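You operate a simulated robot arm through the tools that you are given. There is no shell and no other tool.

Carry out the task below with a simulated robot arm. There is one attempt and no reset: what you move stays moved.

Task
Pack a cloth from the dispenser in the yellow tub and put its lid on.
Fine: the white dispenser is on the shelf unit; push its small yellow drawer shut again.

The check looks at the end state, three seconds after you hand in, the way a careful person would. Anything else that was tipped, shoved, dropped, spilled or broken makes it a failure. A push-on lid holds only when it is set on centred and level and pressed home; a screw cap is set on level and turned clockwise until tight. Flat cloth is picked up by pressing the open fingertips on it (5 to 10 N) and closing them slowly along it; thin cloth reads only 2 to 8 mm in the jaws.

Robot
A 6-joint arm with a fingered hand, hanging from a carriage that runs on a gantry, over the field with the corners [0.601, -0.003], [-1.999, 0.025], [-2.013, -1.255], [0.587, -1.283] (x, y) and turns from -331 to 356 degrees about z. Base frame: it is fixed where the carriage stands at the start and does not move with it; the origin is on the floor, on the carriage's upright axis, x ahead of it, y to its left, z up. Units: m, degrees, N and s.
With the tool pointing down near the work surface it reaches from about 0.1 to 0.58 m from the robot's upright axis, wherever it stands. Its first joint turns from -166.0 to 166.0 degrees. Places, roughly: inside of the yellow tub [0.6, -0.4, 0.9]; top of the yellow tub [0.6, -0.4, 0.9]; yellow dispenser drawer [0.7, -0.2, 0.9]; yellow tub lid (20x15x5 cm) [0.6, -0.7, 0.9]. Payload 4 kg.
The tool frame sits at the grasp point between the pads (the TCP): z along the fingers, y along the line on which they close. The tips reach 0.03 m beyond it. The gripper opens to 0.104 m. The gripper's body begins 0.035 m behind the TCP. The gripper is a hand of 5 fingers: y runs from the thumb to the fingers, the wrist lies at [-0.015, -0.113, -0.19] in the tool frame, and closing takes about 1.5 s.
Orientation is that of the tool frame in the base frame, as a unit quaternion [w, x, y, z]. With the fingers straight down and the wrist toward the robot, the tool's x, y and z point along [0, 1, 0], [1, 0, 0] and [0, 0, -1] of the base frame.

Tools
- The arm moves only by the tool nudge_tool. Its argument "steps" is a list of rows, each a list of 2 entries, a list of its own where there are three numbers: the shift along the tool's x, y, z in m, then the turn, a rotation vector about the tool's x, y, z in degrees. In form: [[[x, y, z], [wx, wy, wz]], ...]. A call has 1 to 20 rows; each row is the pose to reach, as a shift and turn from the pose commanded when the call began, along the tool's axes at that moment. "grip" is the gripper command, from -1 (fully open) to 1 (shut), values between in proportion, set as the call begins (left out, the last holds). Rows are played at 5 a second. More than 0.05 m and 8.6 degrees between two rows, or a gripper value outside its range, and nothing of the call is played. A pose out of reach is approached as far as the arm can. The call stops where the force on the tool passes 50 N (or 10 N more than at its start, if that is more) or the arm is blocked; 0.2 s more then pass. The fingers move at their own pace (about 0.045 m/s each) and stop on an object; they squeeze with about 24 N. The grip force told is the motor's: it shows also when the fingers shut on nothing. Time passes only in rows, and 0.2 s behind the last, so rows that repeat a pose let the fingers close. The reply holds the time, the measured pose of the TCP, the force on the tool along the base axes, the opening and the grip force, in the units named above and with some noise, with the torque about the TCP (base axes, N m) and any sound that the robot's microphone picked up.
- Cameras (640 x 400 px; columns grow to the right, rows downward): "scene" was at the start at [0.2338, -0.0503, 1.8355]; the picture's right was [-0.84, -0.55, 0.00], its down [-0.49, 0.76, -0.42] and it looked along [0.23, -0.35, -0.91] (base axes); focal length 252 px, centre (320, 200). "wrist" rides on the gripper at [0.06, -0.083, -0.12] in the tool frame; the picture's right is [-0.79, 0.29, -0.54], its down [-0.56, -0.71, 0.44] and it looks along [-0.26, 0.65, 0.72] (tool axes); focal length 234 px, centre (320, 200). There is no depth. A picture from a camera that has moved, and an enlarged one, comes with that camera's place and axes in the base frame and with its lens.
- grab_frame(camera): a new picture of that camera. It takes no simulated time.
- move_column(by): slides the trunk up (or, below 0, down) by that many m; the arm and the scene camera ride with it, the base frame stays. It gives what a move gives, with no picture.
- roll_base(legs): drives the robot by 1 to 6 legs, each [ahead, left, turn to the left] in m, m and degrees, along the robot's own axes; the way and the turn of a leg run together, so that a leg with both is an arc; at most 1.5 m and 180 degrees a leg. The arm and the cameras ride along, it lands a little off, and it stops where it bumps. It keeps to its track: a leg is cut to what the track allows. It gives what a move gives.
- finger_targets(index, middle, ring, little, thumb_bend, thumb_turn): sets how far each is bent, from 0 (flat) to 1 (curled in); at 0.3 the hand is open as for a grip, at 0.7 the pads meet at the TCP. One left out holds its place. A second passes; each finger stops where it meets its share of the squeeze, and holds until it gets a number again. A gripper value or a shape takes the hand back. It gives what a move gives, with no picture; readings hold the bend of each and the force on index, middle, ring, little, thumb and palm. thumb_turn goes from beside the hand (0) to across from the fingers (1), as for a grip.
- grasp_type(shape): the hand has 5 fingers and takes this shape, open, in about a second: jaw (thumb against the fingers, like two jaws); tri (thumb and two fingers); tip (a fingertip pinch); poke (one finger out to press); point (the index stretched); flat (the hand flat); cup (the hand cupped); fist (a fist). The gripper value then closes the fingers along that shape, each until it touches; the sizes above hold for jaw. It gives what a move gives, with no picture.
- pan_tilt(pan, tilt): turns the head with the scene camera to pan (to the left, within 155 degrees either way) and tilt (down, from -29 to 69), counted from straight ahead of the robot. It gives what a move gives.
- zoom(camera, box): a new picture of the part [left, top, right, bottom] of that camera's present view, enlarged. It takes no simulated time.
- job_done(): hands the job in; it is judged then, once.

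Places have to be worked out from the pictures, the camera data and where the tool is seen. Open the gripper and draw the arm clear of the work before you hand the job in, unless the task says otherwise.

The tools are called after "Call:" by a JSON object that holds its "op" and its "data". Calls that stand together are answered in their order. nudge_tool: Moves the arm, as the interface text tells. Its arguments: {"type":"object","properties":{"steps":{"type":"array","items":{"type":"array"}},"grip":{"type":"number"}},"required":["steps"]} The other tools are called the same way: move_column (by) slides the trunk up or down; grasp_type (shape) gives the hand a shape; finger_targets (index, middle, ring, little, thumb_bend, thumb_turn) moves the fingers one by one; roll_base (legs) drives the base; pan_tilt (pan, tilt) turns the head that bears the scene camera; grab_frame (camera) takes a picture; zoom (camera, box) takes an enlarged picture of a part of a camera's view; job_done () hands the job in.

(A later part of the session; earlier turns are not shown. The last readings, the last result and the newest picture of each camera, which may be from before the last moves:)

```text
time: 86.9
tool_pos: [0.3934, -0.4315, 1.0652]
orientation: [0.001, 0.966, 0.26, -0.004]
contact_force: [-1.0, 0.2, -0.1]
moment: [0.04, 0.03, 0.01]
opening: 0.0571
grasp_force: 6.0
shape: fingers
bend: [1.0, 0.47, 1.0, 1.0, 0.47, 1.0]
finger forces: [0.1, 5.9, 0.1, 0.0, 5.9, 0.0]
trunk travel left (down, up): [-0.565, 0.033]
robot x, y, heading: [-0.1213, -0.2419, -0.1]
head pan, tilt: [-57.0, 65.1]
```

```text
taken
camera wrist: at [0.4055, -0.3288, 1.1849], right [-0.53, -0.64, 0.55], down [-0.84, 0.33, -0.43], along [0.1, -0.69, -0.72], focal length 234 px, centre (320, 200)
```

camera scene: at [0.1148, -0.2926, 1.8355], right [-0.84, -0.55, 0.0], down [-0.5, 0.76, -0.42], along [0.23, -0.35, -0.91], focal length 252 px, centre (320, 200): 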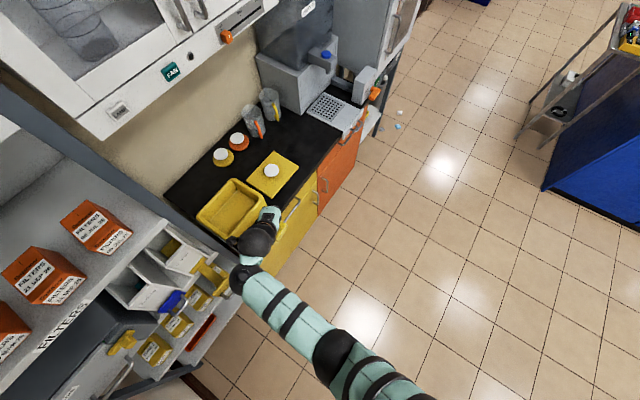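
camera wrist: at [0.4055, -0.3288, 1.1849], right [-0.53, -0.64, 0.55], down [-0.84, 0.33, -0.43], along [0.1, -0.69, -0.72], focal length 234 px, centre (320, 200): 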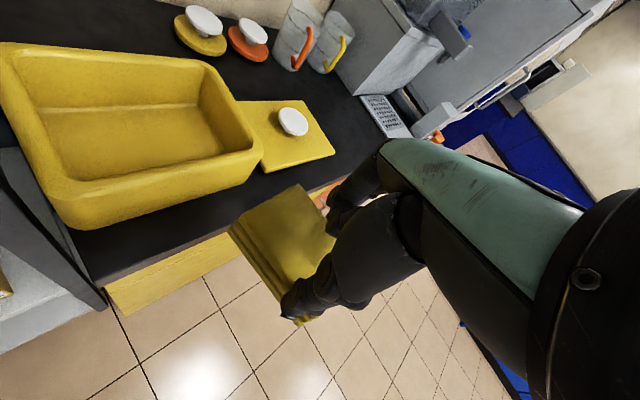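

I zoom in both cameras to measure the tub and lid precisely.

Call:
{"op": "zoom", "data": {"camera": "scene", "box": [180, 130, 320, 250]}}

Call:
{"op": "zoom", "data": {"camera": "wrist", "box": [0, 0, 340, 240]}}

```text
3.33 times, centred on (250, 190) of scene
camera zoom: at [0.1148, -0.2926, 1.8355], right [-0.84, -0.55, 0.0], down [-0.5, 0.76, -0.42], along [0.23, -0.35, -0.91], focal length 842 px, centre (553, 233)
```

zoom: 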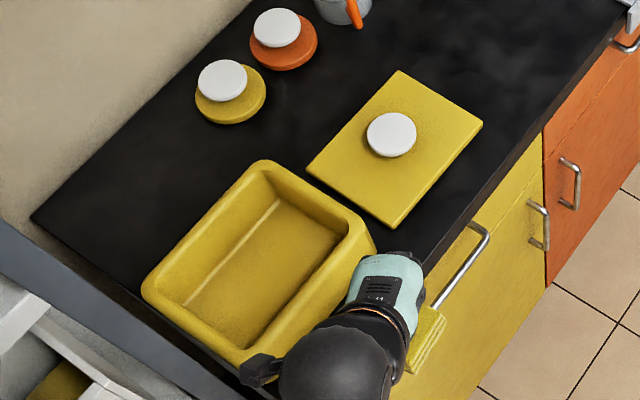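

```text
1.67 times, centred on (170, 120) of wrist
camera zoom: at [0.4055, -0.3288, 1.1849], right [-0.53, -0.64, 0.55], down [-0.84, 0.33, -0.43], along [0.1, -0.69, -0.72], focal length 390 px, centre (570, 333)
```

zoom: 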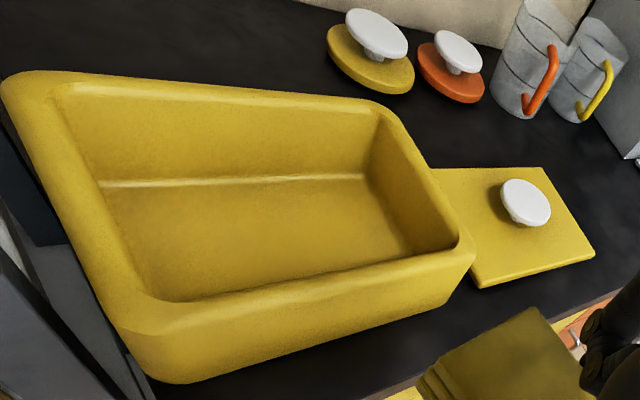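

Tub: x 0.53–0.695, y -0.33 to -0.53, rim z about 0.93, centre (0.613, -0.428). To keep the arm off the shelf post I first yaw the hand back by 75° here in free space, which also lines the cloth up with the tub's long side.

Call:
{"op": "nudge_tool", "data": {"steps": [[[0, 0, 0], [0, 0, -7.5]], [[0, 0, 0], [0, 0, -15]], [[0, 0, 0], [0, 0, -22.5]], [[0, 0, 0], [0, 0, -30]], [[0, 0, 0], [0, 0, -37.5]], [[0, 0, 0], [0, 0, -45]], [[0, 0, 0], [0, 0, -52.5]], [[0, 0, 0], [0, 0, -60]], [[0, 0, 0], [0, 0, -67.5]], [[0, 0, 0], [0, 0, -75]], [[0, 0, 0], [0, 0, -75]]]}}

Call:
{"op": "grab_frame", "data": {"camera": "wrist"}}

Call:
{"op": "grab_frame", "data": {"camera": "scene"}}

```text
time: 89.3
tool_pos: [0.3935, -0.4319, 1.0654]
orientation: [-0.002, 0.608, 0.794, -0.004]
contact_force: [0.5, 0.0, 0.2]
moment: [0.02, 0.04, 0.0]
opening: 0.0572
grasp_force: 6.3
shape: fingers
bend: [1.0, 0.47, 1.0, 1.0, 0.47, 1.0]
finger forces: [0.0, 5.8, 0.1, 0.0, 5.9, 0.0]
trunk travel left (down, up): [-0.565, 0.033]
robot x, y, heading: [-0.118, -0.2451, 0.1]
head pan, tilt: [-57.0, 65.1]
```

```text
taken
camera wrist: at [0.2988, -0.3951, 1.1861], right [0.49, -0.68, 0.54], down [-0.54, -0.73, -0.43], along [0.69, -0.08, -0.72], focal length 234 px, centre (320, 200)
```

wrist: 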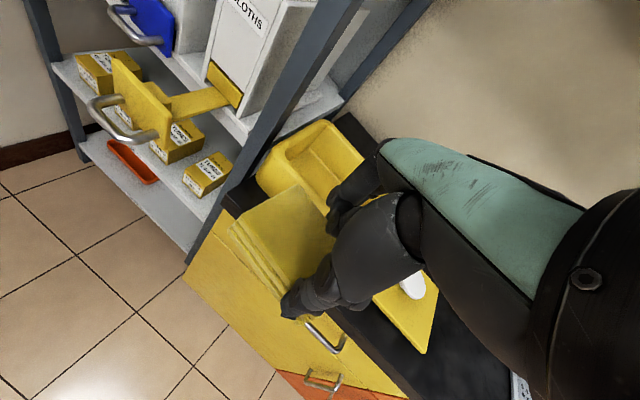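

```text
taken
camera scene: at [0.1148, -0.2926, 1.8355], right [-0.84, -0.55, 0.0], down [-0.5, 0.76, -0.42], along [0.23, -0.35, -0.91], focal length 252 px, centre (320, 200)
```

scene: 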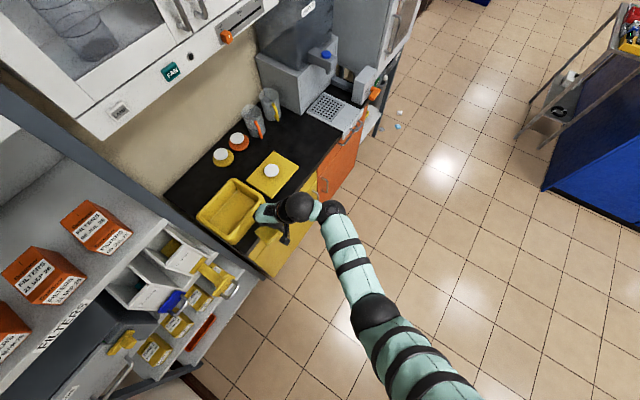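

Cloth still held. I drive ahead 0.215 m so the cloth is over the tub.

Call:
{"op": "roll_base", "data": {"legs": [[0.2145, 0, 0]]}}

Call:
{"op": "grab_frame", "data": {"camera": "wrist"}}

Call:
{"op": "zoom", "data": {"camera": "scene", "box": [150, 130, 350, 270]}}

```text
time: 91.0
tool_pos: [0.608, -0.4313, 1.0658]
orientation: [-0.002, 0.608, 0.794, -0.004]
contact_force: [0.1, 0.1, -1.1]
moment: [0.0, 0.03, 0.0]
opening: 0.0576
grasp_force: 5.7
shape: fingers
bend: [1.0, 0.47, 1.0, 1.0, 0.47, 1.0]
finger forces: [0.0, 5.8, 0.1, 0.0, 5.8, 0.1]
trunk travel left (down, up): [-0.565, 0.033]
robot x, y, heading: [0.0945, -0.2439, 0.2]
head pan, tilt: [-57.0, 65.1]
```

```text
taken
camera wrist: at [0.5129, -0.3948, 1.1859], right [0.49, -0.68, 0.54], down [-0.54, -0.72, -0.43], along [0.69, -0.08, -0.72], focal length 234 px, centre (320, 200)
```

wrist: 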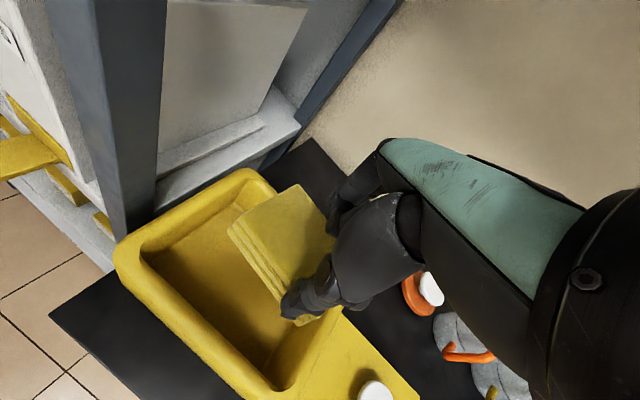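

```text
2.86 times, centred on (250, 200) of scene
camera zoom: at [0.3289, -0.2924, 1.8355], right [-0.84, -0.55, 0.0], down [-0.5, 0.76, -0.42], along [0.23, -0.35, -0.91], focal length 722 px, centre (520, 200)
```

zoom: 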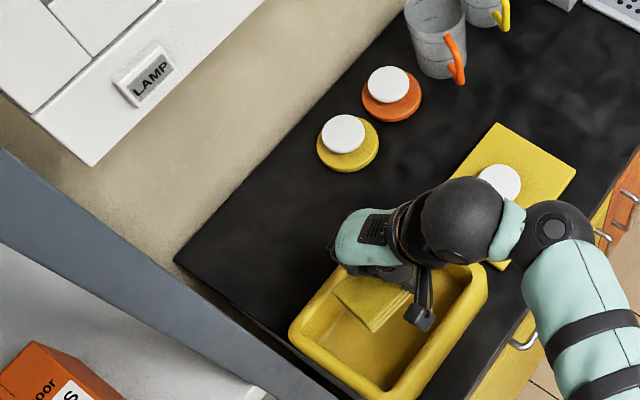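

The cloth is centred over the tub. I lower the trunk 10 cm straight down, then continue with fine steps.

Call:
{"op": "move_column", "data": {"by": -0.1}}

Call:
{"op": "grab_frame", "data": {"camera": "wrist"}}

Call:
{"op": "nudge_tool", "data": {"steps": [[[0, 0, 0.007], [0, 0, 0]], [[0, 0, 0.014], [0, 0, 0]], [[0, 0, 0.021], [0, 0, 0]], [[0, 0, 0.028], [0, 0, 0]], [[0, 0, 0.028], [0, 0, 0]]]}}

Call:
{"op": "grab_frame", "data": {"camera": "wrist"}}

```text
time: 92.3
tool_pos: [0.6085, -0.4318, 0.9655]
orientation: [-0.002, 0.608, 0.794, -0.004]
contact_force: [0.1, 0.0, -0.4]
moment: [0.0, 0.01, 0.01]
opening: 0.0571
grasp_force: 5.8
shape: fingers
bend: [1.0, 0.47, 1.0, 1.0, 0.47, 1.0]
finger forces: [0.1, 5.8, 0.0, 0.1, 5.8, 0.0]
trunk travel left (down, up): [-0.465, 0.133]
robot x, y, heading: [0.0939, -0.2421, -0.2]
head pan, tilt: [-57.0, 65.1]
```

```text
taken
camera wrist: at [0.513, -0.3948, 1.086], right [0.49, -0.68, 0.54], down [-0.54, -0.72, -0.43], along [0.69, -0.08, -0.72], focal length 234 px, centre (320, 200)
```

wrist: 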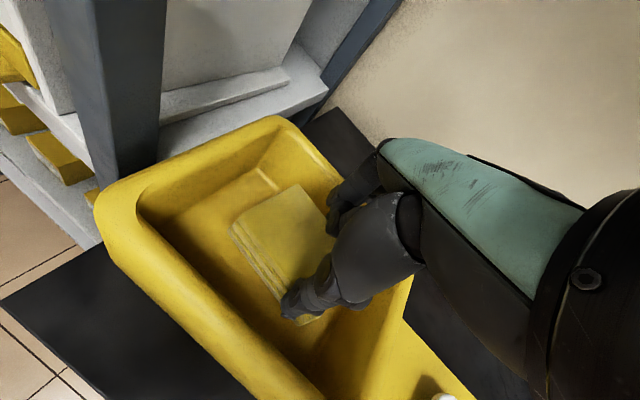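

```text
time: 93.5
tool_pos: [0.6089, -0.4315, 0.937]
orientation: [-0.001, 0.608, 0.794, -0.004]
contact_force: [0.0, 0.6, -0.2]
moment: [0.02, 0.0, -0.02]
opening: 0.0571
grasp_force: 5.6
shape: fingers
bend: [1.0, 0.47, 1.0, 1.0, 0.47, 1.0]
finger forces: [0.0, 5.7, 0.1, 0.1, 5.6, 0.0]
trunk travel left (down, up): [-0.465, 0.133]
robot x, y, heading: [0.0982, -0.2443, -0.1]
head pan, tilt: [-57.0, 65.1]
```

```text
taken
camera wrist: at [0.5135, -0.3952, 1.0579], right [0.49, -0.68, 0.54], down [-0.54, -0.72, -0.43], along [0.69, -0.08, -0.72], focal length 234 px, centre (320, 200)
```

wrist: 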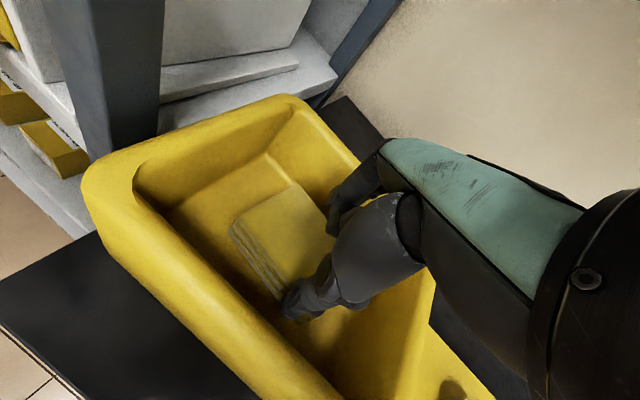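

Well inside the tub, no contact. I lower further in small steps until the cloth touches the floor.

Call:
{"op": "nudge_tool", "data": {"steps": [[[0, 0, 0.005], [0, 0, 0]], [[0, 0, 0.01], [0, 0, 0]], [[0, 0, 0.015], [0, 0, 0]], [[0, 0, 0.015], [0, 0, 0]]]}}

Call:
{"op": "grab_frame", "data": {"camera": "wrist"}}

```text
time: 94.5
tool_pos: [0.6071, -0.4347, 0.9214]
orientation: [-0.002, 0.609, 0.793, -0.004]
contact_force: [-0.4, 0.0, -1.1]
moment: [-0.05, -0.03, -0.02]
opening: 0.0572
grasp_force: 6.0
shape: fingers
bend: [1.0, 0.47, 1.0, 1.0, 0.47, 1.0]
finger forces: [0.1, 5.7, 0.0, 0.0, 5.7, 0.0]
trunk travel left (down, up): [-0.465, 0.133]
robot x, y, heading: [0.0984, -0.2422, 0.0]
head pan, tilt: [-57.0, 65.1]
```

```text
taken
camera wrist: at [0.5127, -0.3958, 1.0427], right [0.49, -0.68, 0.54], down [-0.54, -0.72, -0.43], along [0.69, -0.08, -0.72], focal length 234 px, centre (320, 200)
```

wrist: 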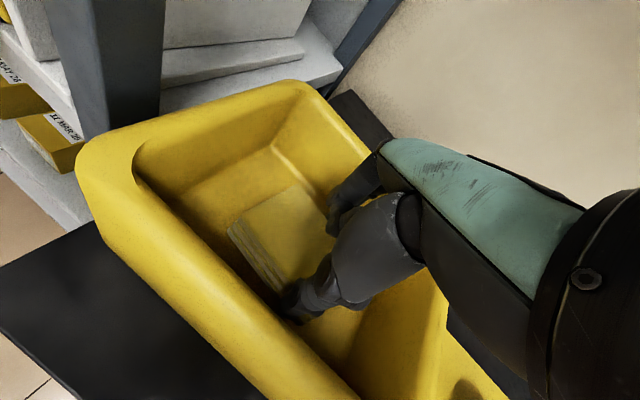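

Still free. Another 1 cm.

Call:
{"op": "nudge_tool", "data": {"steps": [[[0, 0, 0.004], [0, 0, 0]], [[0, 0, 0.008], [0, 0, 0]], [[0, 0, 0.01], [0, 0, 0]], [[0, 0, 0.01], [0, 0, 0]]]}}

Call:
{"op": "zoom", "data": {"camera": "wrist", "box": [70, 60, 450, 400]}}

```text
time: 95.5
tool_pos: [0.6079, -0.433, 0.9126]
orientation: [-0.002, 0.608, 0.794, -0.004]
contact_force: [-2.4, 0.5, 5.7]
moment: [-0.04, -0.08, 0.01]
opening: 0.0572
grasp_force: 6.2
shape: fingers
bend: [1.0, 0.48, 1.0, 1.0, 0.47, 0.99]
finger forces: [0.0, 5.5, 0.1, 0.1, 7.4, 0.0]
trunk travel left (down, up): [-0.465, 0.133]
robot x, y, heading: [0.0959, -0.2419, 0.1]
head pan, tilt: [-57.0, 65.1]
```

```text
1.18 times, centred on (260, 230) of wrist
camera zoom: at [0.5126, -0.3957, 1.0334], right [0.49, -0.68, 0.54], down [-0.54, -0.72, -0.43], along [0.69, -0.08, -0.72], focal length 276 px, centre (391, 165)
```

zoom: 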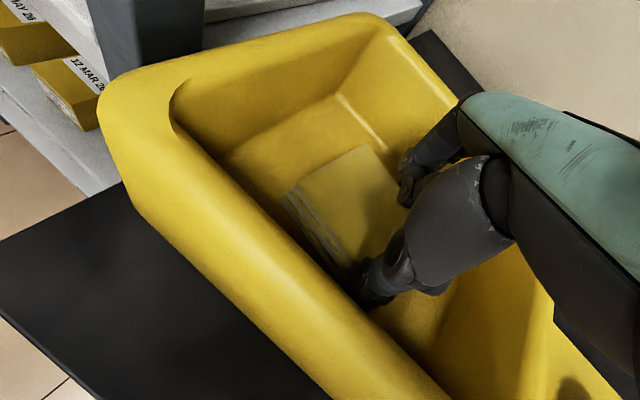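

The cloth rests on the tub floor (5.7 N). I open both fingers a little and lift straight out.

Call:
{"op": "finger_targets", "data": {"middle": 0.4, "thumb_bend": 0.4}}

Call:
{"op": "nudge_tool", "data": {"steps": [[[0, 0, -0.008], [0, 0, 0]], [[0, 0, -0.018], [0, 0, 0]], [[0, 0, -0.03], [0, 0, 0]], [[0, 0, -0.045], [0, 0, 0]], [[0, 0, -0.06], [0, 0, 0]], [[0, 0, -0.06], [0, 0, 0]]]}}

Call:
{"op": "grab_frame", "data": {"camera": "wrist"}}

```text
time: 96.5
tool_pos: [0.6081, -0.4313, 0.912]
orientation: [-0.003, 0.608, 0.794, -0.005]
contact_force: [-0.3, 0.3, -1.3]
moment: [0.04, -0.03, 0.0]
opening: 0.0602
grasp_force: 0.1
shape: fingers
bend: [1.0, 0.4, 1.0, 1.0, 0.4, 0.99]
finger forces: [0.0, 0.0, 0.0, 0.1, 0.0, 0.0]
trunk travel left (down, up): [-0.465, 0.133]
robot x, y, heading: [0.1012, -0.2416, 0.2]
head pan, tilt: [-57.0, 65.1]
```

```text
time: 97.9
tool_pos: [0.6068, -0.4324, 0.9742]
orientation: [-0.003, 0.608, 0.794, -0.005]
contact_force: [0.8, -1.2, 0.3]
moment: [-0.02, 0.01, -0.03]
opening: 0.0602
grasp_force: 0.1
shape: fingers
bend: [1.0, 0.4, 1.0, 1.0, 0.4, 0.99]
finger forces: [0.1, 0.0, 0.0, 0.0, 0.0, 0.0]
trunk travel left (down, up): [-0.465, 0.133]
robot x, y, heading: [0.0914, -0.2404, 0.1]
head pan, tilt: [-57.0, 65.1]
```

```text
taken
camera wrist: at [0.5128, -0.395, 1.094], right [0.49, -0.68, 0.54], down [-0.54, -0.72, -0.43], along [0.69, -0.08, -0.72], focal length 234 px, centre (320, 200)
```

wrist: 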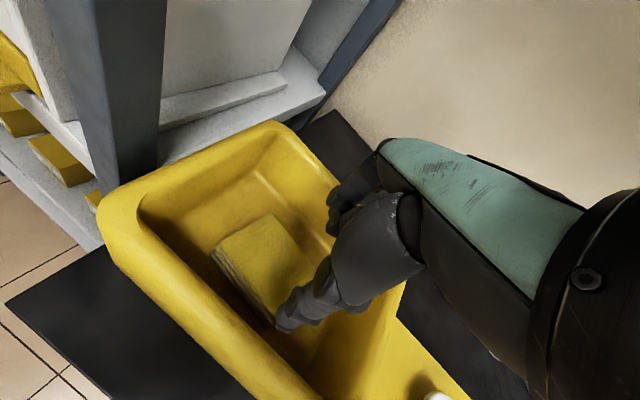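

The cloth lies flat in the tub. Next the lid: I raise the trunk, shift the carriage right to it, and square the hand up.

Call:
{"op": "move_column", "data": {"by": 0.1}}

Call:
{"op": "roll_base", "data": {"legs": [[0, -0.225, 0]]}}

Call:
{"op": "nudge_tool", "data": {"steps": [[[0, -0.01, 0], [0, 0, 5]], [[0, -0.02, 0], [0, 0, 10]], [[0, -0.03, 0], [0, 0, 15]], [[0, -0.03, 0], [0, 0, 15]]]}}

Call:
{"op": "grasp_type", "data": {"shape": "tri"}}

Call:
{"op": "grab_frame", "data": {"camera": "wrist"}}

Call:
{"op": "grab_frame", "data": {"camera": "scene"}}

```text
time: 99.3
tool_pos: [0.6069, -0.4318, 1.0727]
orientation: [-0.002, 0.608, 0.794, -0.004]
contact_force: [-0.4, -0.4, 0.4]
moment: [-0.01, -0.01, -0.06]
opening: 0.0603
grasp_force: 0.0
shape: fingers
bend: [1.0, 0.4, 1.0, 1.0, 0.4, 0.99]
finger forces: [0.0, 0.0, 0.0, 0.1, 0.1, 0.1]
trunk travel left (down, up): [-0.565, 0.033]
robot x, y, heading: [0.101, -0.243, 0.3]
head pan, tilt: [-57.0, 65.1]
```

```text
time: 101.0
tool_pos: [0.6083, -0.6532, 1.0726]
orientation: [-0.001, 0.607, 0.795, -0.003]
contact_force: [0.0, -0.1, -0.2]
moment: [-0.01, 0.0, -0.01]
opening: 0.0601
grasp_force: 0.0
shape: fingers
bend: [1.0, 0.4, 1.0, 1.0, 0.4, 0.99]
finger forces: [0.0, 0.1, 0.1, 0.0, 0.0, 0.1]
trunk travel left (down, up): [-0.565, 0.033]
robot x, y, heading: [0.0962, -0.4685, 0.3]
head pan, tilt: [-57.0, 65.1]
```

```text
time: 102.0
tool_pos: [0.5798, -0.6609, 1.0739]
orientation: [-0.002, 0.706, 0.709, -0.004]
contact_force: [0.4, -0.1, -0.7]
moment: [0.0, -0.02, -0.02]
opening: 0.0602
grasp_force: 0.0
shape: fingers
bend: [1.0, 0.4, 1.0, 1.0, 0.4, 0.99]
finger forces: [0.0, 0.1, 0.0, 0.0, 0.0, 0.1]
trunk travel left (down, up): [-0.565, 0.033]
robot x, y, heading: [0.0953, -0.4653, 0.0]
head pan, tilt: [-57.0, 65.1]
```

```text
time: 102.9
tool_pos: [0.5806, -0.6597, 1.0731]
orientation: [-0.002, 0.706, 0.708, -0.005]
contact_force: [-1.1, 0.1, -0.2]
moment: [-0.02, -0.01, -0.05]
opening: 0.1035
grasp_force: 0.1
shape: tri
bend: [0.3, 0.3, 0.99, 0.99, 0.3, 0.97]
finger forces: [0.1, 0.0, 0.0, 0.1, 0.1, 0.1]
trunk travel left (down, up): [-0.565, 0.033]
robot x, y, heading: [0.0949, -0.4632, 0.0]
head pan, tilt: [-57.0, 65.1]
```

```text
taken
camera wrist: at [0.4978, -0.6006, 1.1938], right [0.3, -0.79, 0.54], down [-0.71, -0.56, -0.43], along [0.64, -0.26, -0.72], focal length 234 px, centre (320, 200)
```

wrist: 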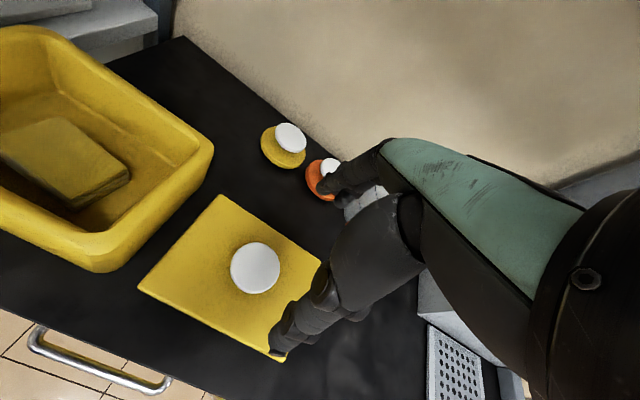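

```text
taken
camera scene: at [0.3295, -0.5148, 1.8355], right [-0.84, -0.55, 0.0], down [-0.5, 0.76, -0.42], along [0.23, -0.35, -0.91], focal length 252 px, centre (320, 200)
```

scene: 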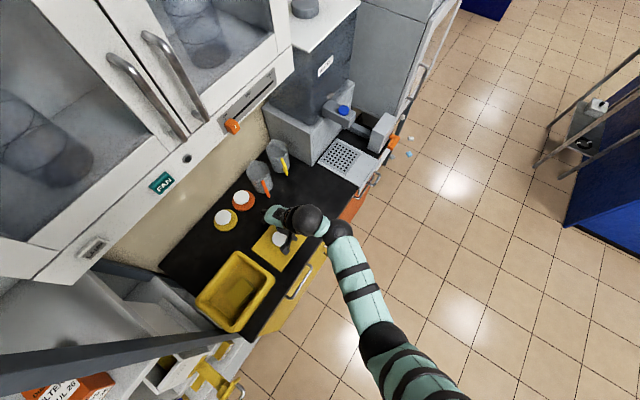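

Knob: top centre at (0.598, -0.657, 0.912), about 6 cm across; the lid bottom is near z 0.862. I centre the open hand over it and lower the trunk 10 cm.

Call:
{"op": "nudge_tool", "data": {"steps": [[[0.003, 0.01, 0], [0, 0, 0]], [[0.005, 0.0175, 0], [0, 0, 0]], [[0.005, 0.0175, 0], [0, 0, 0]]]}}

Call:
{"op": "move_column", "data": {"by": -0.1}}

Call:
{"op": "grab_frame", "data": {"camera": "wrist"}}

Call:
{"op": "zoom", "data": {"camera": "scene", "box": [200, 170, 350, 280]}}

```text
time: 103.7
tool_pos: [0.5975, -0.657, 1.0728]
orientation: [-0.002, 0.706, 0.708, -0.004]
contact_force: [0.2, 0.2, -0.9]
moment: [0.03, -0.01, -0.01]
opening: 0.1033
grasp_force: 0.1
shape: tri
bend: [0.3, 0.3, 0.99, 0.99, 0.3, 0.97]
finger forces: [0.1, 0.1, 0.1, 0.0, 0.1, 0.0]
trunk travel left (down, up): [-0.565, 0.033]
robot x, y, heading: [0.0935, -0.4639, -0.0]
head pan, tilt: [-57.0, 65.1]
```

```text
time: 105.0
tool_pos: [0.5972, -0.656, 0.9723]
orientation: [-0.003, 0.706, 0.709, -0.004]
contact_force: [0.1, -1.2, 0.1]
moment: [0.02, -0.01, 0.0]
opening: 0.1035
grasp_force: 0.0
shape: tri
bend: [0.3, 0.3, 0.99, 0.99, 0.3, 0.97]
finger forces: [0.0, 0.0, 0.0, 0.0, 0.1, 0.0]
trunk travel left (down, up): [-0.465, 0.133]
robot x, y, heading: [0.0963, -0.4655, 0.1]
head pan, tilt: [-57.0, 65.1]
```

```text
taken
camera wrist: at [0.5152, -0.5958, 1.0933], right [0.3, -0.79, 0.54], down [-0.71, -0.56, -0.43], along [0.64, -0.26, -0.72], focal length 234 px, centre (320, 200)
```

wrist: 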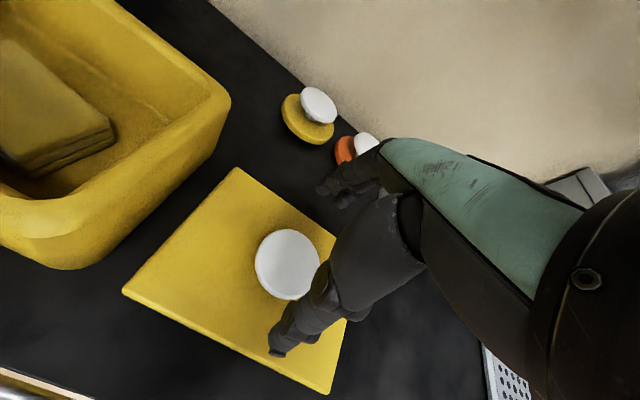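

```text
3.64 times, centred on (275, 225) of scene
camera zoom: at [0.3296, -0.5148, 1.7355], right [-0.84, -0.55, 0.0], down [-0.5, 0.76, -0.42], along [0.23, -0.35, -0.91], focal length 918 px, centre (484, 109)
```

zoom: 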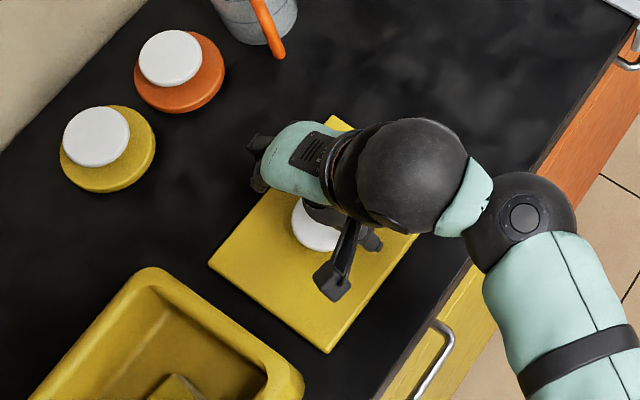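

Hand is centred on the knob. I descend 5 cm so the fingertips pass beside the disc.

Call:
{"op": "nudge_tool", "data": {"steps": [[[0, 0, 0.015], [0, 0, 0]], [[0, 0, 0.03], [0, 0, 0]], [[0, 0, 0.042], [0, 0, 0]], [[0, 0, 0.05], [0, 0, 0]], [[0, 0, 0.05], [0, 0, 0]]]}}

Call:
{"op": "zoom", "data": {"camera": "wrist", "box": [180, 120, 420, 340]}}

```text
time: 106.2
tool_pos: [0.5969, -0.6565, 0.9237]
orientation: [-0.003, 0.706, 0.709, -0.004]
contact_force: [-0.6, 1.1, 0.2]
moment: [0.0, 0.0, 0.01]
opening: 0.1038
grasp_force: 0.0
shape: tri
bend: [0.3, 0.3, 0.99, 0.99, 0.3, 0.97]
finger forces: [0.1, 0.0, 0.0, 0.0, 0.1, 0.1]
trunk travel left (down, up): [-0.465, 0.133]
robot x, y, heading: [0.0966, -0.4612, 0.1]
head pan, tilt: [-57.0, 65.1]
```

```text
1.82 times, centred on (300, 230) of wrist
camera zoom: at [0.5145, -0.5964, 1.0433], right [0.3, -0.79, 0.54], down [-0.71, -0.56, -0.43], along [0.64, -0.26, -0.72], focal length 426 px, centre (356, 146)
```

zoom: 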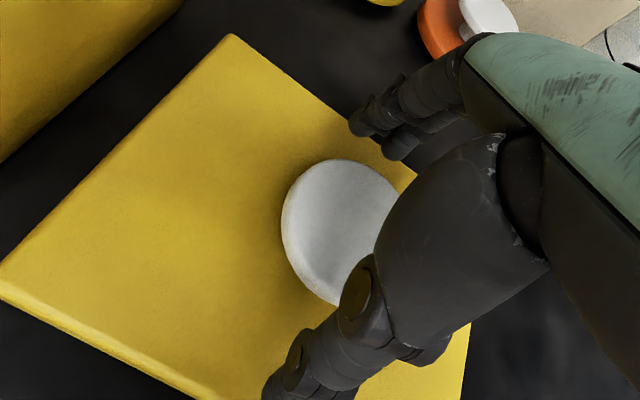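

Descend another 8 mm, then close on the knob.

Call:
{"op": "nudge_tool", "data": {"steps": [[[0, 0, 0.004], [0, 0, 0]], [[0, 0, 0.008], [0, 0, 0]], [[0, 0, 0.008], [0, 0, 0]]]}}

Call:
{"op": "nudge_tool", "data": {"steps": [[[0, 0, 0], [0, 0, 0]], [[0, 0, 0], [0, 0, 0]], [[0, 0, 0], [0, 0, 0]], [[0, 0, 0], [0, 0, 0]], [[0, 0, 0], [0, 0, 0]], [[0, 0, 0], [0, 0, 0]], [[0, 0, 0], [0, 0, 0]], [[0, 0, 0], [0, 0, 0]]], "grip": 1.0}}

Call:
{"op": "zoom", "data": {"camera": "wrist", "box": [180, 120, 420, 340]}}

```text
time: 107.0
tool_pos: [0.5965, -0.6551, 0.9151]
orientation: [-0.002, 0.705, 0.709, -0.005]
contact_force: [-0.7, 0.3, 0.0]
moment: [-0.01, 0.03, -0.01]
opening: 0.1038
grasp_force: 0.1
shape: tri
bend: [0.3, 0.3, 0.99, 0.99, 0.3, 0.97]
finger forces: [0.1, 0.0, 0.1, 0.0, 0.0, 0.1]
trunk travel left (down, up): [-0.465, 0.133]
robot x, y, heading: [0.0925, -0.466, 0.2]
head pan, tilt: [-57.0, 65.1]
```

```text
time: 108.8
tool_pos: [0.5973, -0.6566, 0.9142]
orientation: [-0.002, 0.706, 0.709, -0.005]
contact_force: [-0.1, 0.0, -0.3]
moment: [0.0, 0.0, 0.02]
opening: 0.0547
grasp_force: 23.8
shape: tri
bend: [0.74, 0.43, 1.0, 1.0, 0.68, 0.99]
finger forces: [10.7, 11.0, 0.1, 0.0, 21.9, 0.1]
trunk travel left (down, up): [-0.465, 0.133]
robot x, y, heading: [0.0963, -0.4676, 0.3]
head pan, tilt: [-57.0, 65.1]
```

```text
1.82 times, centred on (300, 230) of wrist
camera zoom: at [0.5142, -0.5961, 1.0347], right [0.3, -0.79, 0.54], down [-0.71, -0.56, -0.43], along [0.64, -0.26, -0.72], focal length 426 px, centre (356, 146)
```

zoom: 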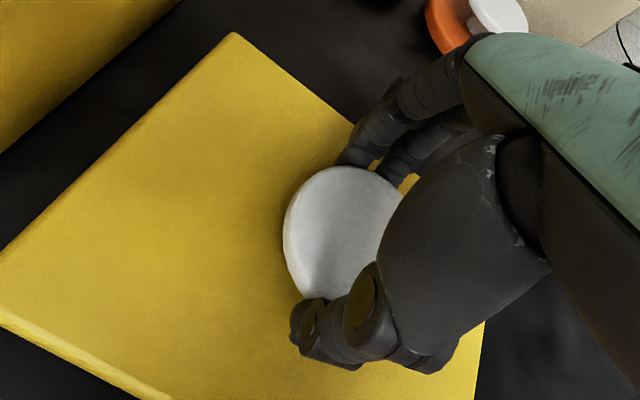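

A firm three-point grip on the knob. I lift 3 cm and check that the lid hangs level.

Call:
{"op": "nudge_tool", "data": {"steps": [[[0, 0, -0.006], [0, 0, 0]], [[0, 0, -0.014], [0, 0, 0]], [[0, 0, -0.022], [0, 0, 0]], [[0, 0, -0.03], [0, 0, 0]], [[0, 0, -0.03], [0, 0, 0]]]}}

Call:
{"op": "grab_frame", "data": {"camera": "wrist"}}

Call:
{"op": "zoom", "data": {"camera": "scene", "box": [200, 170, 350, 280]}}

```text
time: 110.0
tool_pos: [0.5967, -0.6549, 0.9451]
orientation: [-0.002, 0.706, 0.708, -0.004]
contact_force: [0.6, -0.2, -2.2]
moment: [0.03, 0.0, -0.01]
opening: 0.0545
grasp_force: 23.9
shape: tri
bend: [0.74, 0.43, 1.0, 1.0, 0.68, 0.99]
finger forces: [10.8, 11.0, 0.0, 0.0, 21.9, 0.0]
trunk travel left (down, up): [-0.465, 0.133]
robot x, y, heading: [0.0907, -0.4671, 0.1]
head pan, tilt: [-57.0, 65.1]
```

```text
taken
camera wrist: at [0.5142, -0.5959, 1.065], right [0.3, -0.79, 0.54], down [-0.71, -0.56, -0.43], along [0.64, -0.26, -0.72], focal length 234 px, centre (320, 200)
```

wrist: 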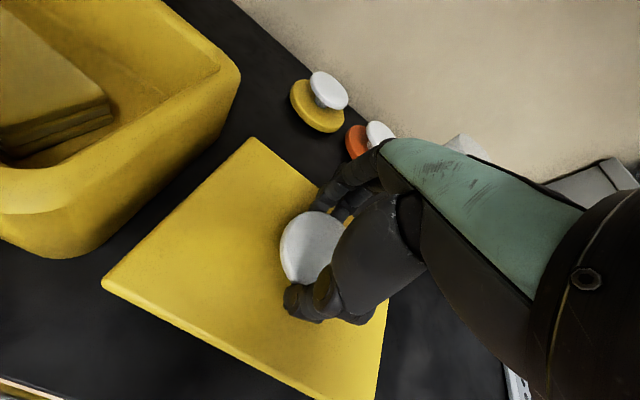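

```text
3.64 times, centred on (275, 225) of scene
camera zoom: at [0.3295, -0.5148, 1.7354], right [-0.84, -0.55, 0.0], down [-0.5, 0.76, -0.42], along [0.23, -0.35, -0.91], focal length 918 px, centre (484, 109)
```

zoom: 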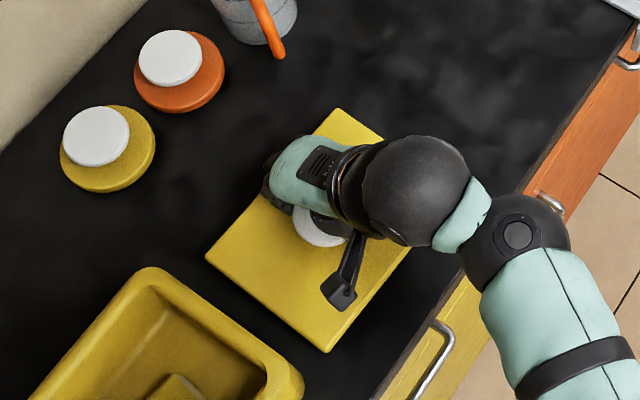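

Lid is level (2.2 N weight, no torque). I raise the trunk 12 cm and drive left over the tub.

Call:
{"op": "move_column", "data": {"by": 0.12}}

Call:
{"op": "roll_base", "data": {"legs": [[0.015, 0.228, 0]]}}

Call:
{"op": "grab_frame", "data": {"camera": "wrist"}}

Call:
{"op": "zoom", "data": {"camera": "scene", "box": [160, 150, 360, 290]}}

```text
time: 111.5
tool_pos: [0.5978, -0.6562, 1.0636]
orientation: [-0.002, 0.706, 0.709, -0.004]
contact_force: [0.4, 0.4, -1.2]
moment: [0.01, -0.01, 0.0]
opening: 0.0548
grasp_force: 24.3
shape: tri
bend: [0.74, 0.43, 1.0, 1.0, 0.68, 0.99]
finger forces: [10.7, 11.0, 0.0, 0.1, 21.8, 0.0]
trunk travel left (down, up): [-0.585, 0.013]
robot x, y, heading: [0.0945, -0.4607, 0.3]
head pan, tilt: [-57.0, 65.1]
```

```text
time: 113.2
tool_pos: [0.6102, -0.4247, 1.0641]
orientation: [-0.002, 0.706, 0.708, -0.004]
contact_force: [0.4, 0.0, -1.1]
moment: [0.05, 0.01, -0.03]
opening: 0.0545
grasp_force: 24.0
shape: tri
bend: [0.74, 0.43, 1.0, 1.0, 0.68, 0.99]
finger forces: [10.7, 11.1, 0.1, 0.1, 21.8, 0.1]
trunk travel left (down, up): [-0.585, 0.013]
robot x, y, heading: [0.109, -0.2345, 0.0]
head pan, tilt: [-57.0, 65.1]
```

```text
taken
camera wrist: at [0.5288, -0.3653, 1.185], right [0.3, -0.79, 0.54], down [-0.71, -0.56, -0.43], along [0.64, -0.26, -0.72], focal length 234 px, centre (320, 200)
```

wrist: 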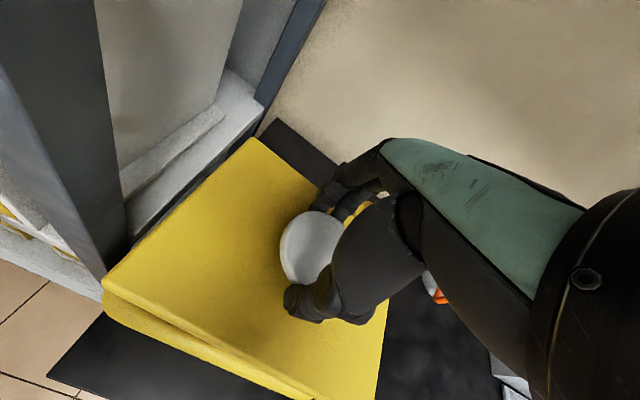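

```text
2.86 times, centred on (260, 220) of scene
camera zoom: at [0.344, -0.2842, 1.8554], right [-0.84, -0.55, 0.0], down [-0.5, 0.76, -0.42], along [0.23, -0.35, -0.91], focal length 722 px, centre (491, 143)
```

zoom: 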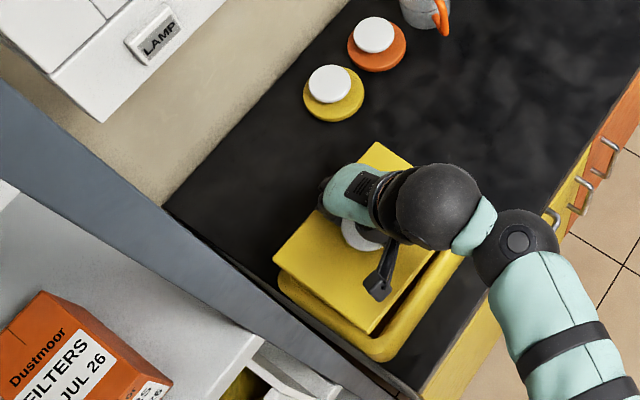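

The lid is roughly over the tub, but I want the tub's centre precisely, so I step aside and take unobstructed zooms of the tub.

Call:
{"op": "roll_base", "data": {"legs": [[0, -0.25, 0]]}}

Call:
{"op": "grab_frame", "data": {"camera": "scene"}}

Call:
{"op": "zoom", "data": {"camera": "scene", "box": [170, 220, 310, 350]}}

Call:
{"op": "grab_frame", "data": {"camera": "wrist"}}

```text
time: 115.1
tool_pos: [0.611, -0.6762, 1.0645]
orientation: [-0.002, 0.706, 0.708, -0.004]
contact_force: [0.3, -0.8, -1.6]
moment: [0.02, 0.0, 0.0]
opening: 0.0547
grasp_force: 23.5
shape: tri
bend: [0.74, 0.43, 1.0, 1.0, 0.68, 0.99]
finger forces: [10.7, 11.0, 0.0, 0.1, 21.8, 0.1]
trunk travel left (down, up): [-0.585, 0.013]
robot x, y, heading: [0.1094, -0.4866, 0.0]
head pan, tilt: [-57.0, 65.1]
```

```text
taken
camera scene: at [0.3447, -0.5357, 1.8554], right [-0.84, -0.55, 0.0], down [-0.5, 0.76, -0.42], along [0.23, -0.35, -0.91], focal length 252 px, centre (320, 200)
```

scene: 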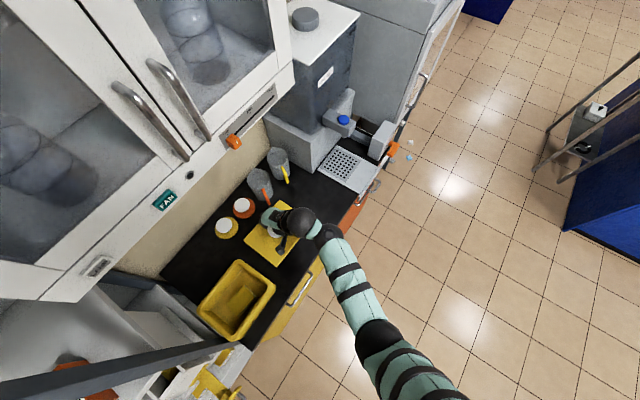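

```text
3.08 times, centred on (240, 285) of scene
camera zoom: at [0.3447, -0.5357, 1.8554], right [-0.84, -0.55, 0.0], down [-0.5, 0.76, -0.42], along [0.23, -0.35, -0.91], focal length 777 px, centre (566, -62)
```

zoom: 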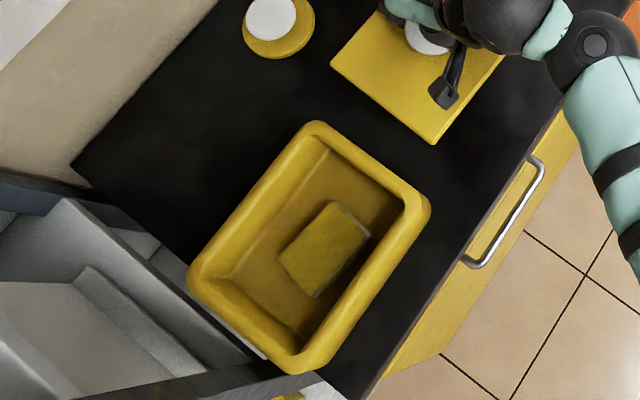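

```text
taken
camera wrist: at [0.5293, -0.6169, 1.1848], right [0.3, -0.79, 0.54], down [-0.71, -0.56, -0.43], along [0.64, -0.26, -0.72], focal length 234 px, centre (320, 200)
```

wrist: 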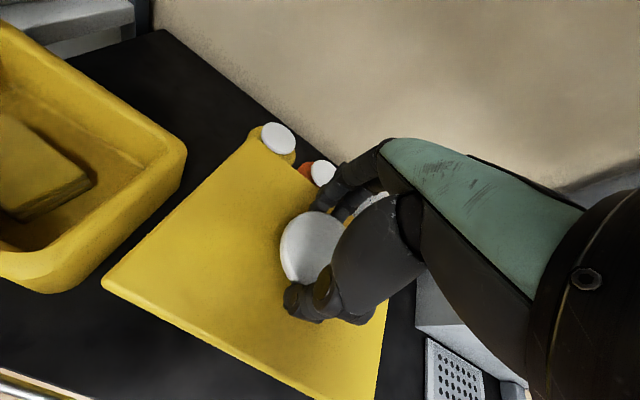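

I zoom the wrist view on the tub's near end to triangulate the rim height.

Call:
{"op": "zoom", "data": {"camera": "wrist", "box": [0, 20, 240, 310]}}

Call:
{"op": "zoom", "data": {"camera": "scene", "box": [190, 250, 280, 345]}}

```text
1.38 times, centred on (120, 165) of wrist
camera zoom: at [0.5293, -0.6169, 1.1848], right [0.3, -0.79, 0.54], down [-0.71, -0.56, -0.43], along [0.64, -0.26, -0.72], focal length 323 px, centre (596, 248)
```

zoom: 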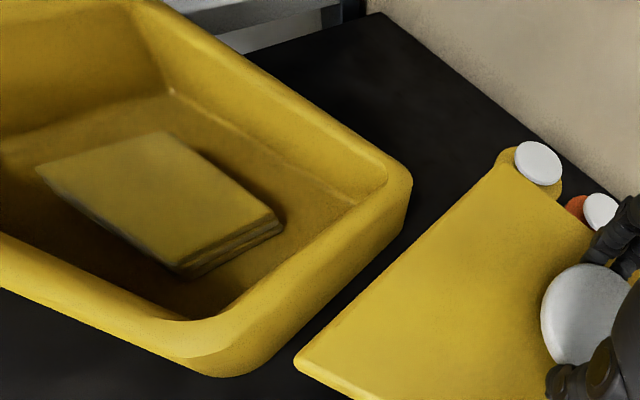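

```text
4.21 times, centred on (235, 298) of scene
camera zoom: at [0.3447, -0.5357, 1.8554], right [-0.84, -0.55, 0.0], down [-0.5, 0.76, -0.42], along [0.23, -0.35, -0.91], focal length 1063 px, centre (678, -210)
```

zoom: 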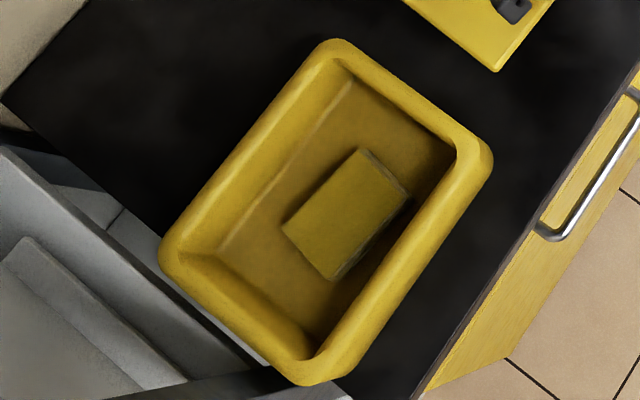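

Triangulation gives the rim at z ≈ 0.934 and the tub centre at (0.613, -0.430). I return over the tub, then lower the lid to about 2 cm above the rim to compare edges directly.

Call:
{"op": "roll_base", "data": {"legs": [[0, 0.25, 0]]}}

Call:
{"op": "move_column", "data": {"by": -0.06}}

Call:
{"op": "zoom", "data": {"camera": "scene", "box": [210, 180, 320, 270]}}

Call:
{"op": "grab_frame", "data": {"camera": "wrist"}}

```text
time: 116.8
tool_pos: [0.6116, -0.4342, 1.0638]
orientation: [-0.002, 0.707, 0.707, -0.004]
contact_force: [-0.2, 0.0, -0.5]
moment: [0.02, 0.04, -0.01]
opening: 0.0546
grasp_force: 24.0
shape: tri
bend: [0.74, 0.43, 1.0, 1.0, 0.68, 0.99]
finger forces: [10.7, 11.1, 0.0, 0.0, 21.8, 0.0]
trunk travel left (down, up): [-0.585, 0.013]
robot x, y, heading: [0.1096, -0.2409, -0.1]
head pan, tilt: [-57.0, 65.1]
```

```text
time: 117.8
tool_pos: [0.6132, -0.4343, 1.0045]
orientation: [-0.002, 0.707, 0.707, -0.004]
contact_force: [0.0, -0.2, -1.3]
moment: [-0.03, -0.02, 0.02]
opening: 0.0548
grasp_force: 24.0
shape: tri
bend: [0.74, 0.43, 1.0, 1.0, 0.68, 0.99]
finger forces: [10.7, 11.0, 0.0, 0.0, 21.8, 0.0]
trunk travel left (down, up): [-0.525, 0.073]
robot x, y, heading: [0.1087, -0.2425, 0.3]
head pan, tilt: [-57.0, 65.1]
```

```text
4.44 times, centred on (265, 225) of scene
camera zoom: at [0.3441, -0.2928, 1.7955], right [-0.84, -0.55, 0.0], down [-0.5, 0.76, -0.42], along [0.23, -0.35, -0.91], focal length 1122 px, centre (564, 89)
```

zoom: 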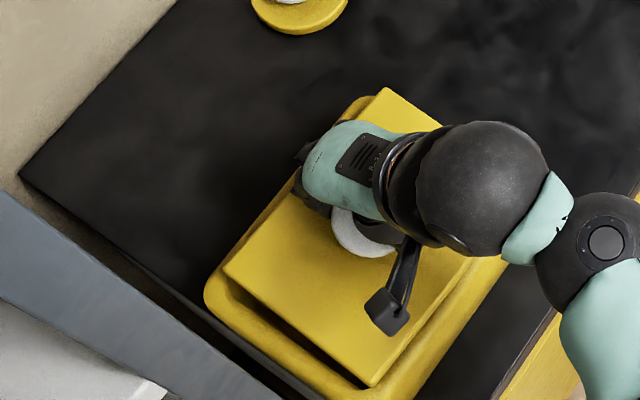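

```text
taken
camera wrist: at [0.5288, -0.3743, 1.125], right [0.29, -0.79, 0.54], down [-0.71, -0.56, -0.43], along [0.64, -0.26, -0.72], focal length 234 px, centre (320, 200)
```

wrist: 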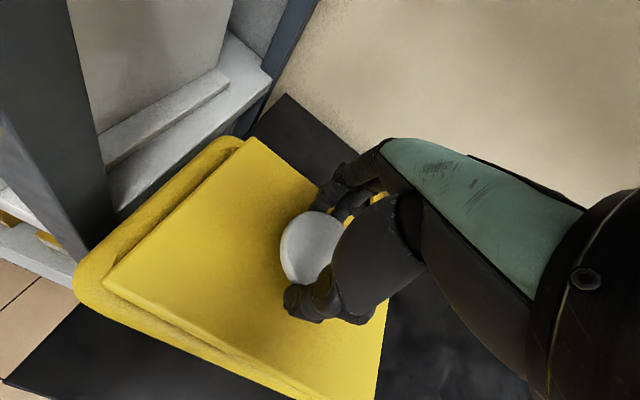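

The lid sits about 8 mm too far to the right and roughly 1.5° rotated relative to the tub. I correct both and lower to near the rim.

Call:
{"op": "nudge_tool", "data": {"steps": [[[0.004, 0, 0], [0, 0, -0.7]], [[0.008, -0.001, 0], [0, 0, -1.5]], [[0.008, -0.001, 0.005], [0, 0, -1.5]], [[0.008, -0.001, 0.005], [0, 0, -1.5]]]}}

Call:
{"op": "zoom", "data": {"camera": "scene", "box": [210, 180, 320, 270]}}

Call:
{"op": "zoom", "data": {"camera": "wrist", "box": [50, 110, 400, 400]}}

```text
time: 118.8
tool_pos: [0.6104, -0.4265, 1.0008]
orientation: [-0.002, 0.696, 0.718, -0.005]
contact_force: [-0.4, 0.3, -2.0]
moment: [0.04, 0.01, 0.02]
opening: 0.0548
grasp_force: 24.3
shape: tri
bend: [0.74, 0.43, 1.0, 1.0, 0.68, 0.99]
finger forces: [10.7, 11.0, 0.1, 0.0, 21.8, 0.0]
trunk travel left (down, up): [-0.525, 0.073]
robot x, y, heading: [0.1085, -0.2444, -0.1]
head pan, tilt: [-57.0, 65.1]
```

```text
4.44 times, centred on (265, 225) of scene
camera zoom: at [0.3441, -0.2928, 1.7954], right [-0.84, -0.55, 0.0], down [-0.5, 0.76, -0.42], along [0.23, -0.35, -0.91], focal length 1122 px, centre (564, 89)
```

zoom: 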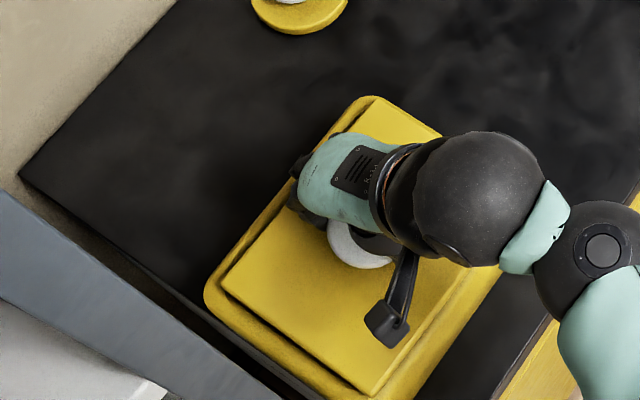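

```text
1.38 times, centred on (225, 255) of wrist
camera zoom: at [0.5261, -0.3687, 1.1198], right [0.32, -0.78, 0.54], down [-0.69, -0.58, -0.43], along [0.65, -0.24, -0.72], focal length 323 px, centre (451, 124)
```

zoom: 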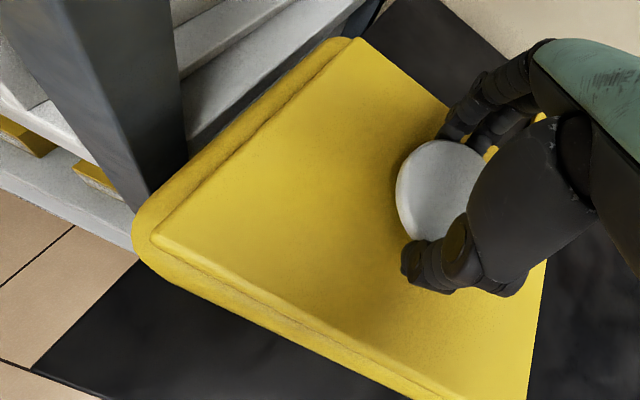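

I zoom tighter on the visible margins at the far end and the near sides.

Call:
{"op": "zoom", "data": {"camera": "scene", "box": [250, 190, 330, 240]}}

Call:
{"op": "zoom", "data": {"camera": "scene", "box": [240, 225, 320, 285]}}

```text
8.00 times, centred on (290, 215) of scene
camera zoom: at [0.3441, -0.2928, 1.7954], right [-0.84, -0.55, 0.0], down [-0.5, 0.76, -0.42], along [0.23, -0.35, -0.91], focal length 2020 px, centre (560, 80)
```

zoom: 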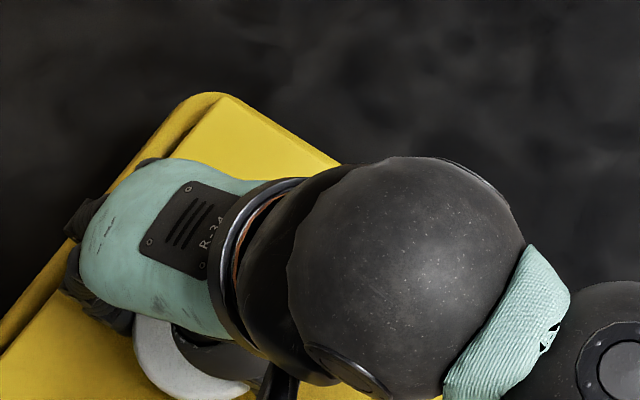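

```text
6.67 times, centred on (280, 255) of scene
camera zoom: at [0.3441, -0.2928, 1.7954], right [-0.84, -0.55, 0.0], down [-0.5, 0.76, -0.42], along [0.23, -0.35, -0.91], focal length 1684 px, centre (587, -167)
```

zoom: 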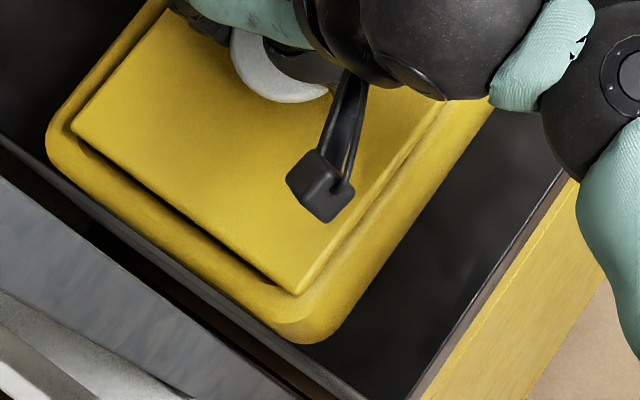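

Margins show the lid should go 4 mm left (+y), 1 mm forward, and 0.7° more. I apply that and lower toward the rim until contact.

Call:
{"op": "nudge_tool", "data": {"steps": [[[0.004, 0.001, 0], [0, 0, -0.7]], [[0.004, 0.001, 0.005], [0, 0, -0.7]], [[0.004, 0.001, 0.01], [0, 0, -0.7]], [[0.004, 0.001, 0.01], [0, 0, -0.7]]]}}

Call:
{"op": "zoom", "data": {"camera": "scene", "box": [210, 190, 320, 285]}}

Call:
{"op": "zoom", "data": {"camera": "wrist", "box": [50, 110, 400, 400]}}

```text
time: 119.8
tool_pos: [0.6133, -0.4238, 0.9924]
orientation: [0.0, 0.692, 0.722, -0.003]
contact_force: [3.8, -0.3, 5.1]
moment: [0.0, 0.08, 0.01]
opening: 0.0544
grasp_force: 24.4
shape: tri
bend: [0.74, 0.43, 1.0, 1.0, 0.69, 1.0]
finger forces: [12.8, 13.3, 0.0, 0.1, 22.2, 0.1]
trunk travel left (down, up): [-0.525, 0.073]
robot x, y, heading: [0.1112, -0.2415, -0.1]
head pan, tilt: [-57.0, 65.1]
```

```text
4.21 times, centred on (265, 238) of scene
camera zoom: at [0.3445, -0.2929, 1.7957], right [-0.84, -0.55, 0.0], down [-0.5, 0.76, -0.42], along [0.23, -0.35, -0.91], focal length 1063 px, centre (552, 42)
```

zoom: 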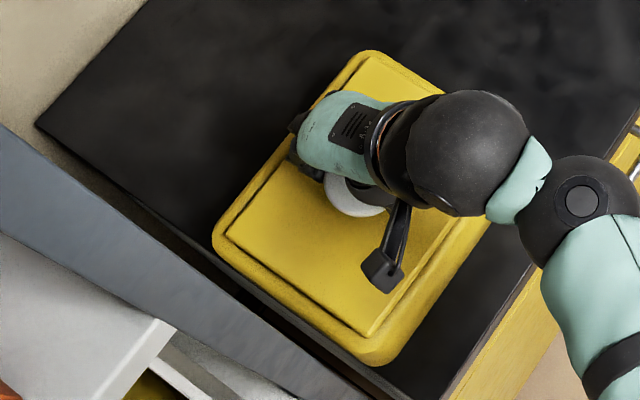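

```text
1.38 times, centred on (225, 255) of wrist
camera zoom: at [0.5276, -0.3663, 1.1114], right [0.32, -0.77, 0.54], down [-0.69, -0.59, -0.43], along [0.65, -0.23, -0.72], focal length 323 px, centre (451, 124)
```

zoom: 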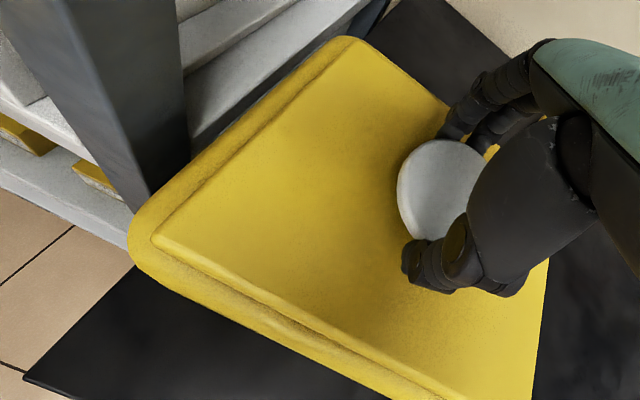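

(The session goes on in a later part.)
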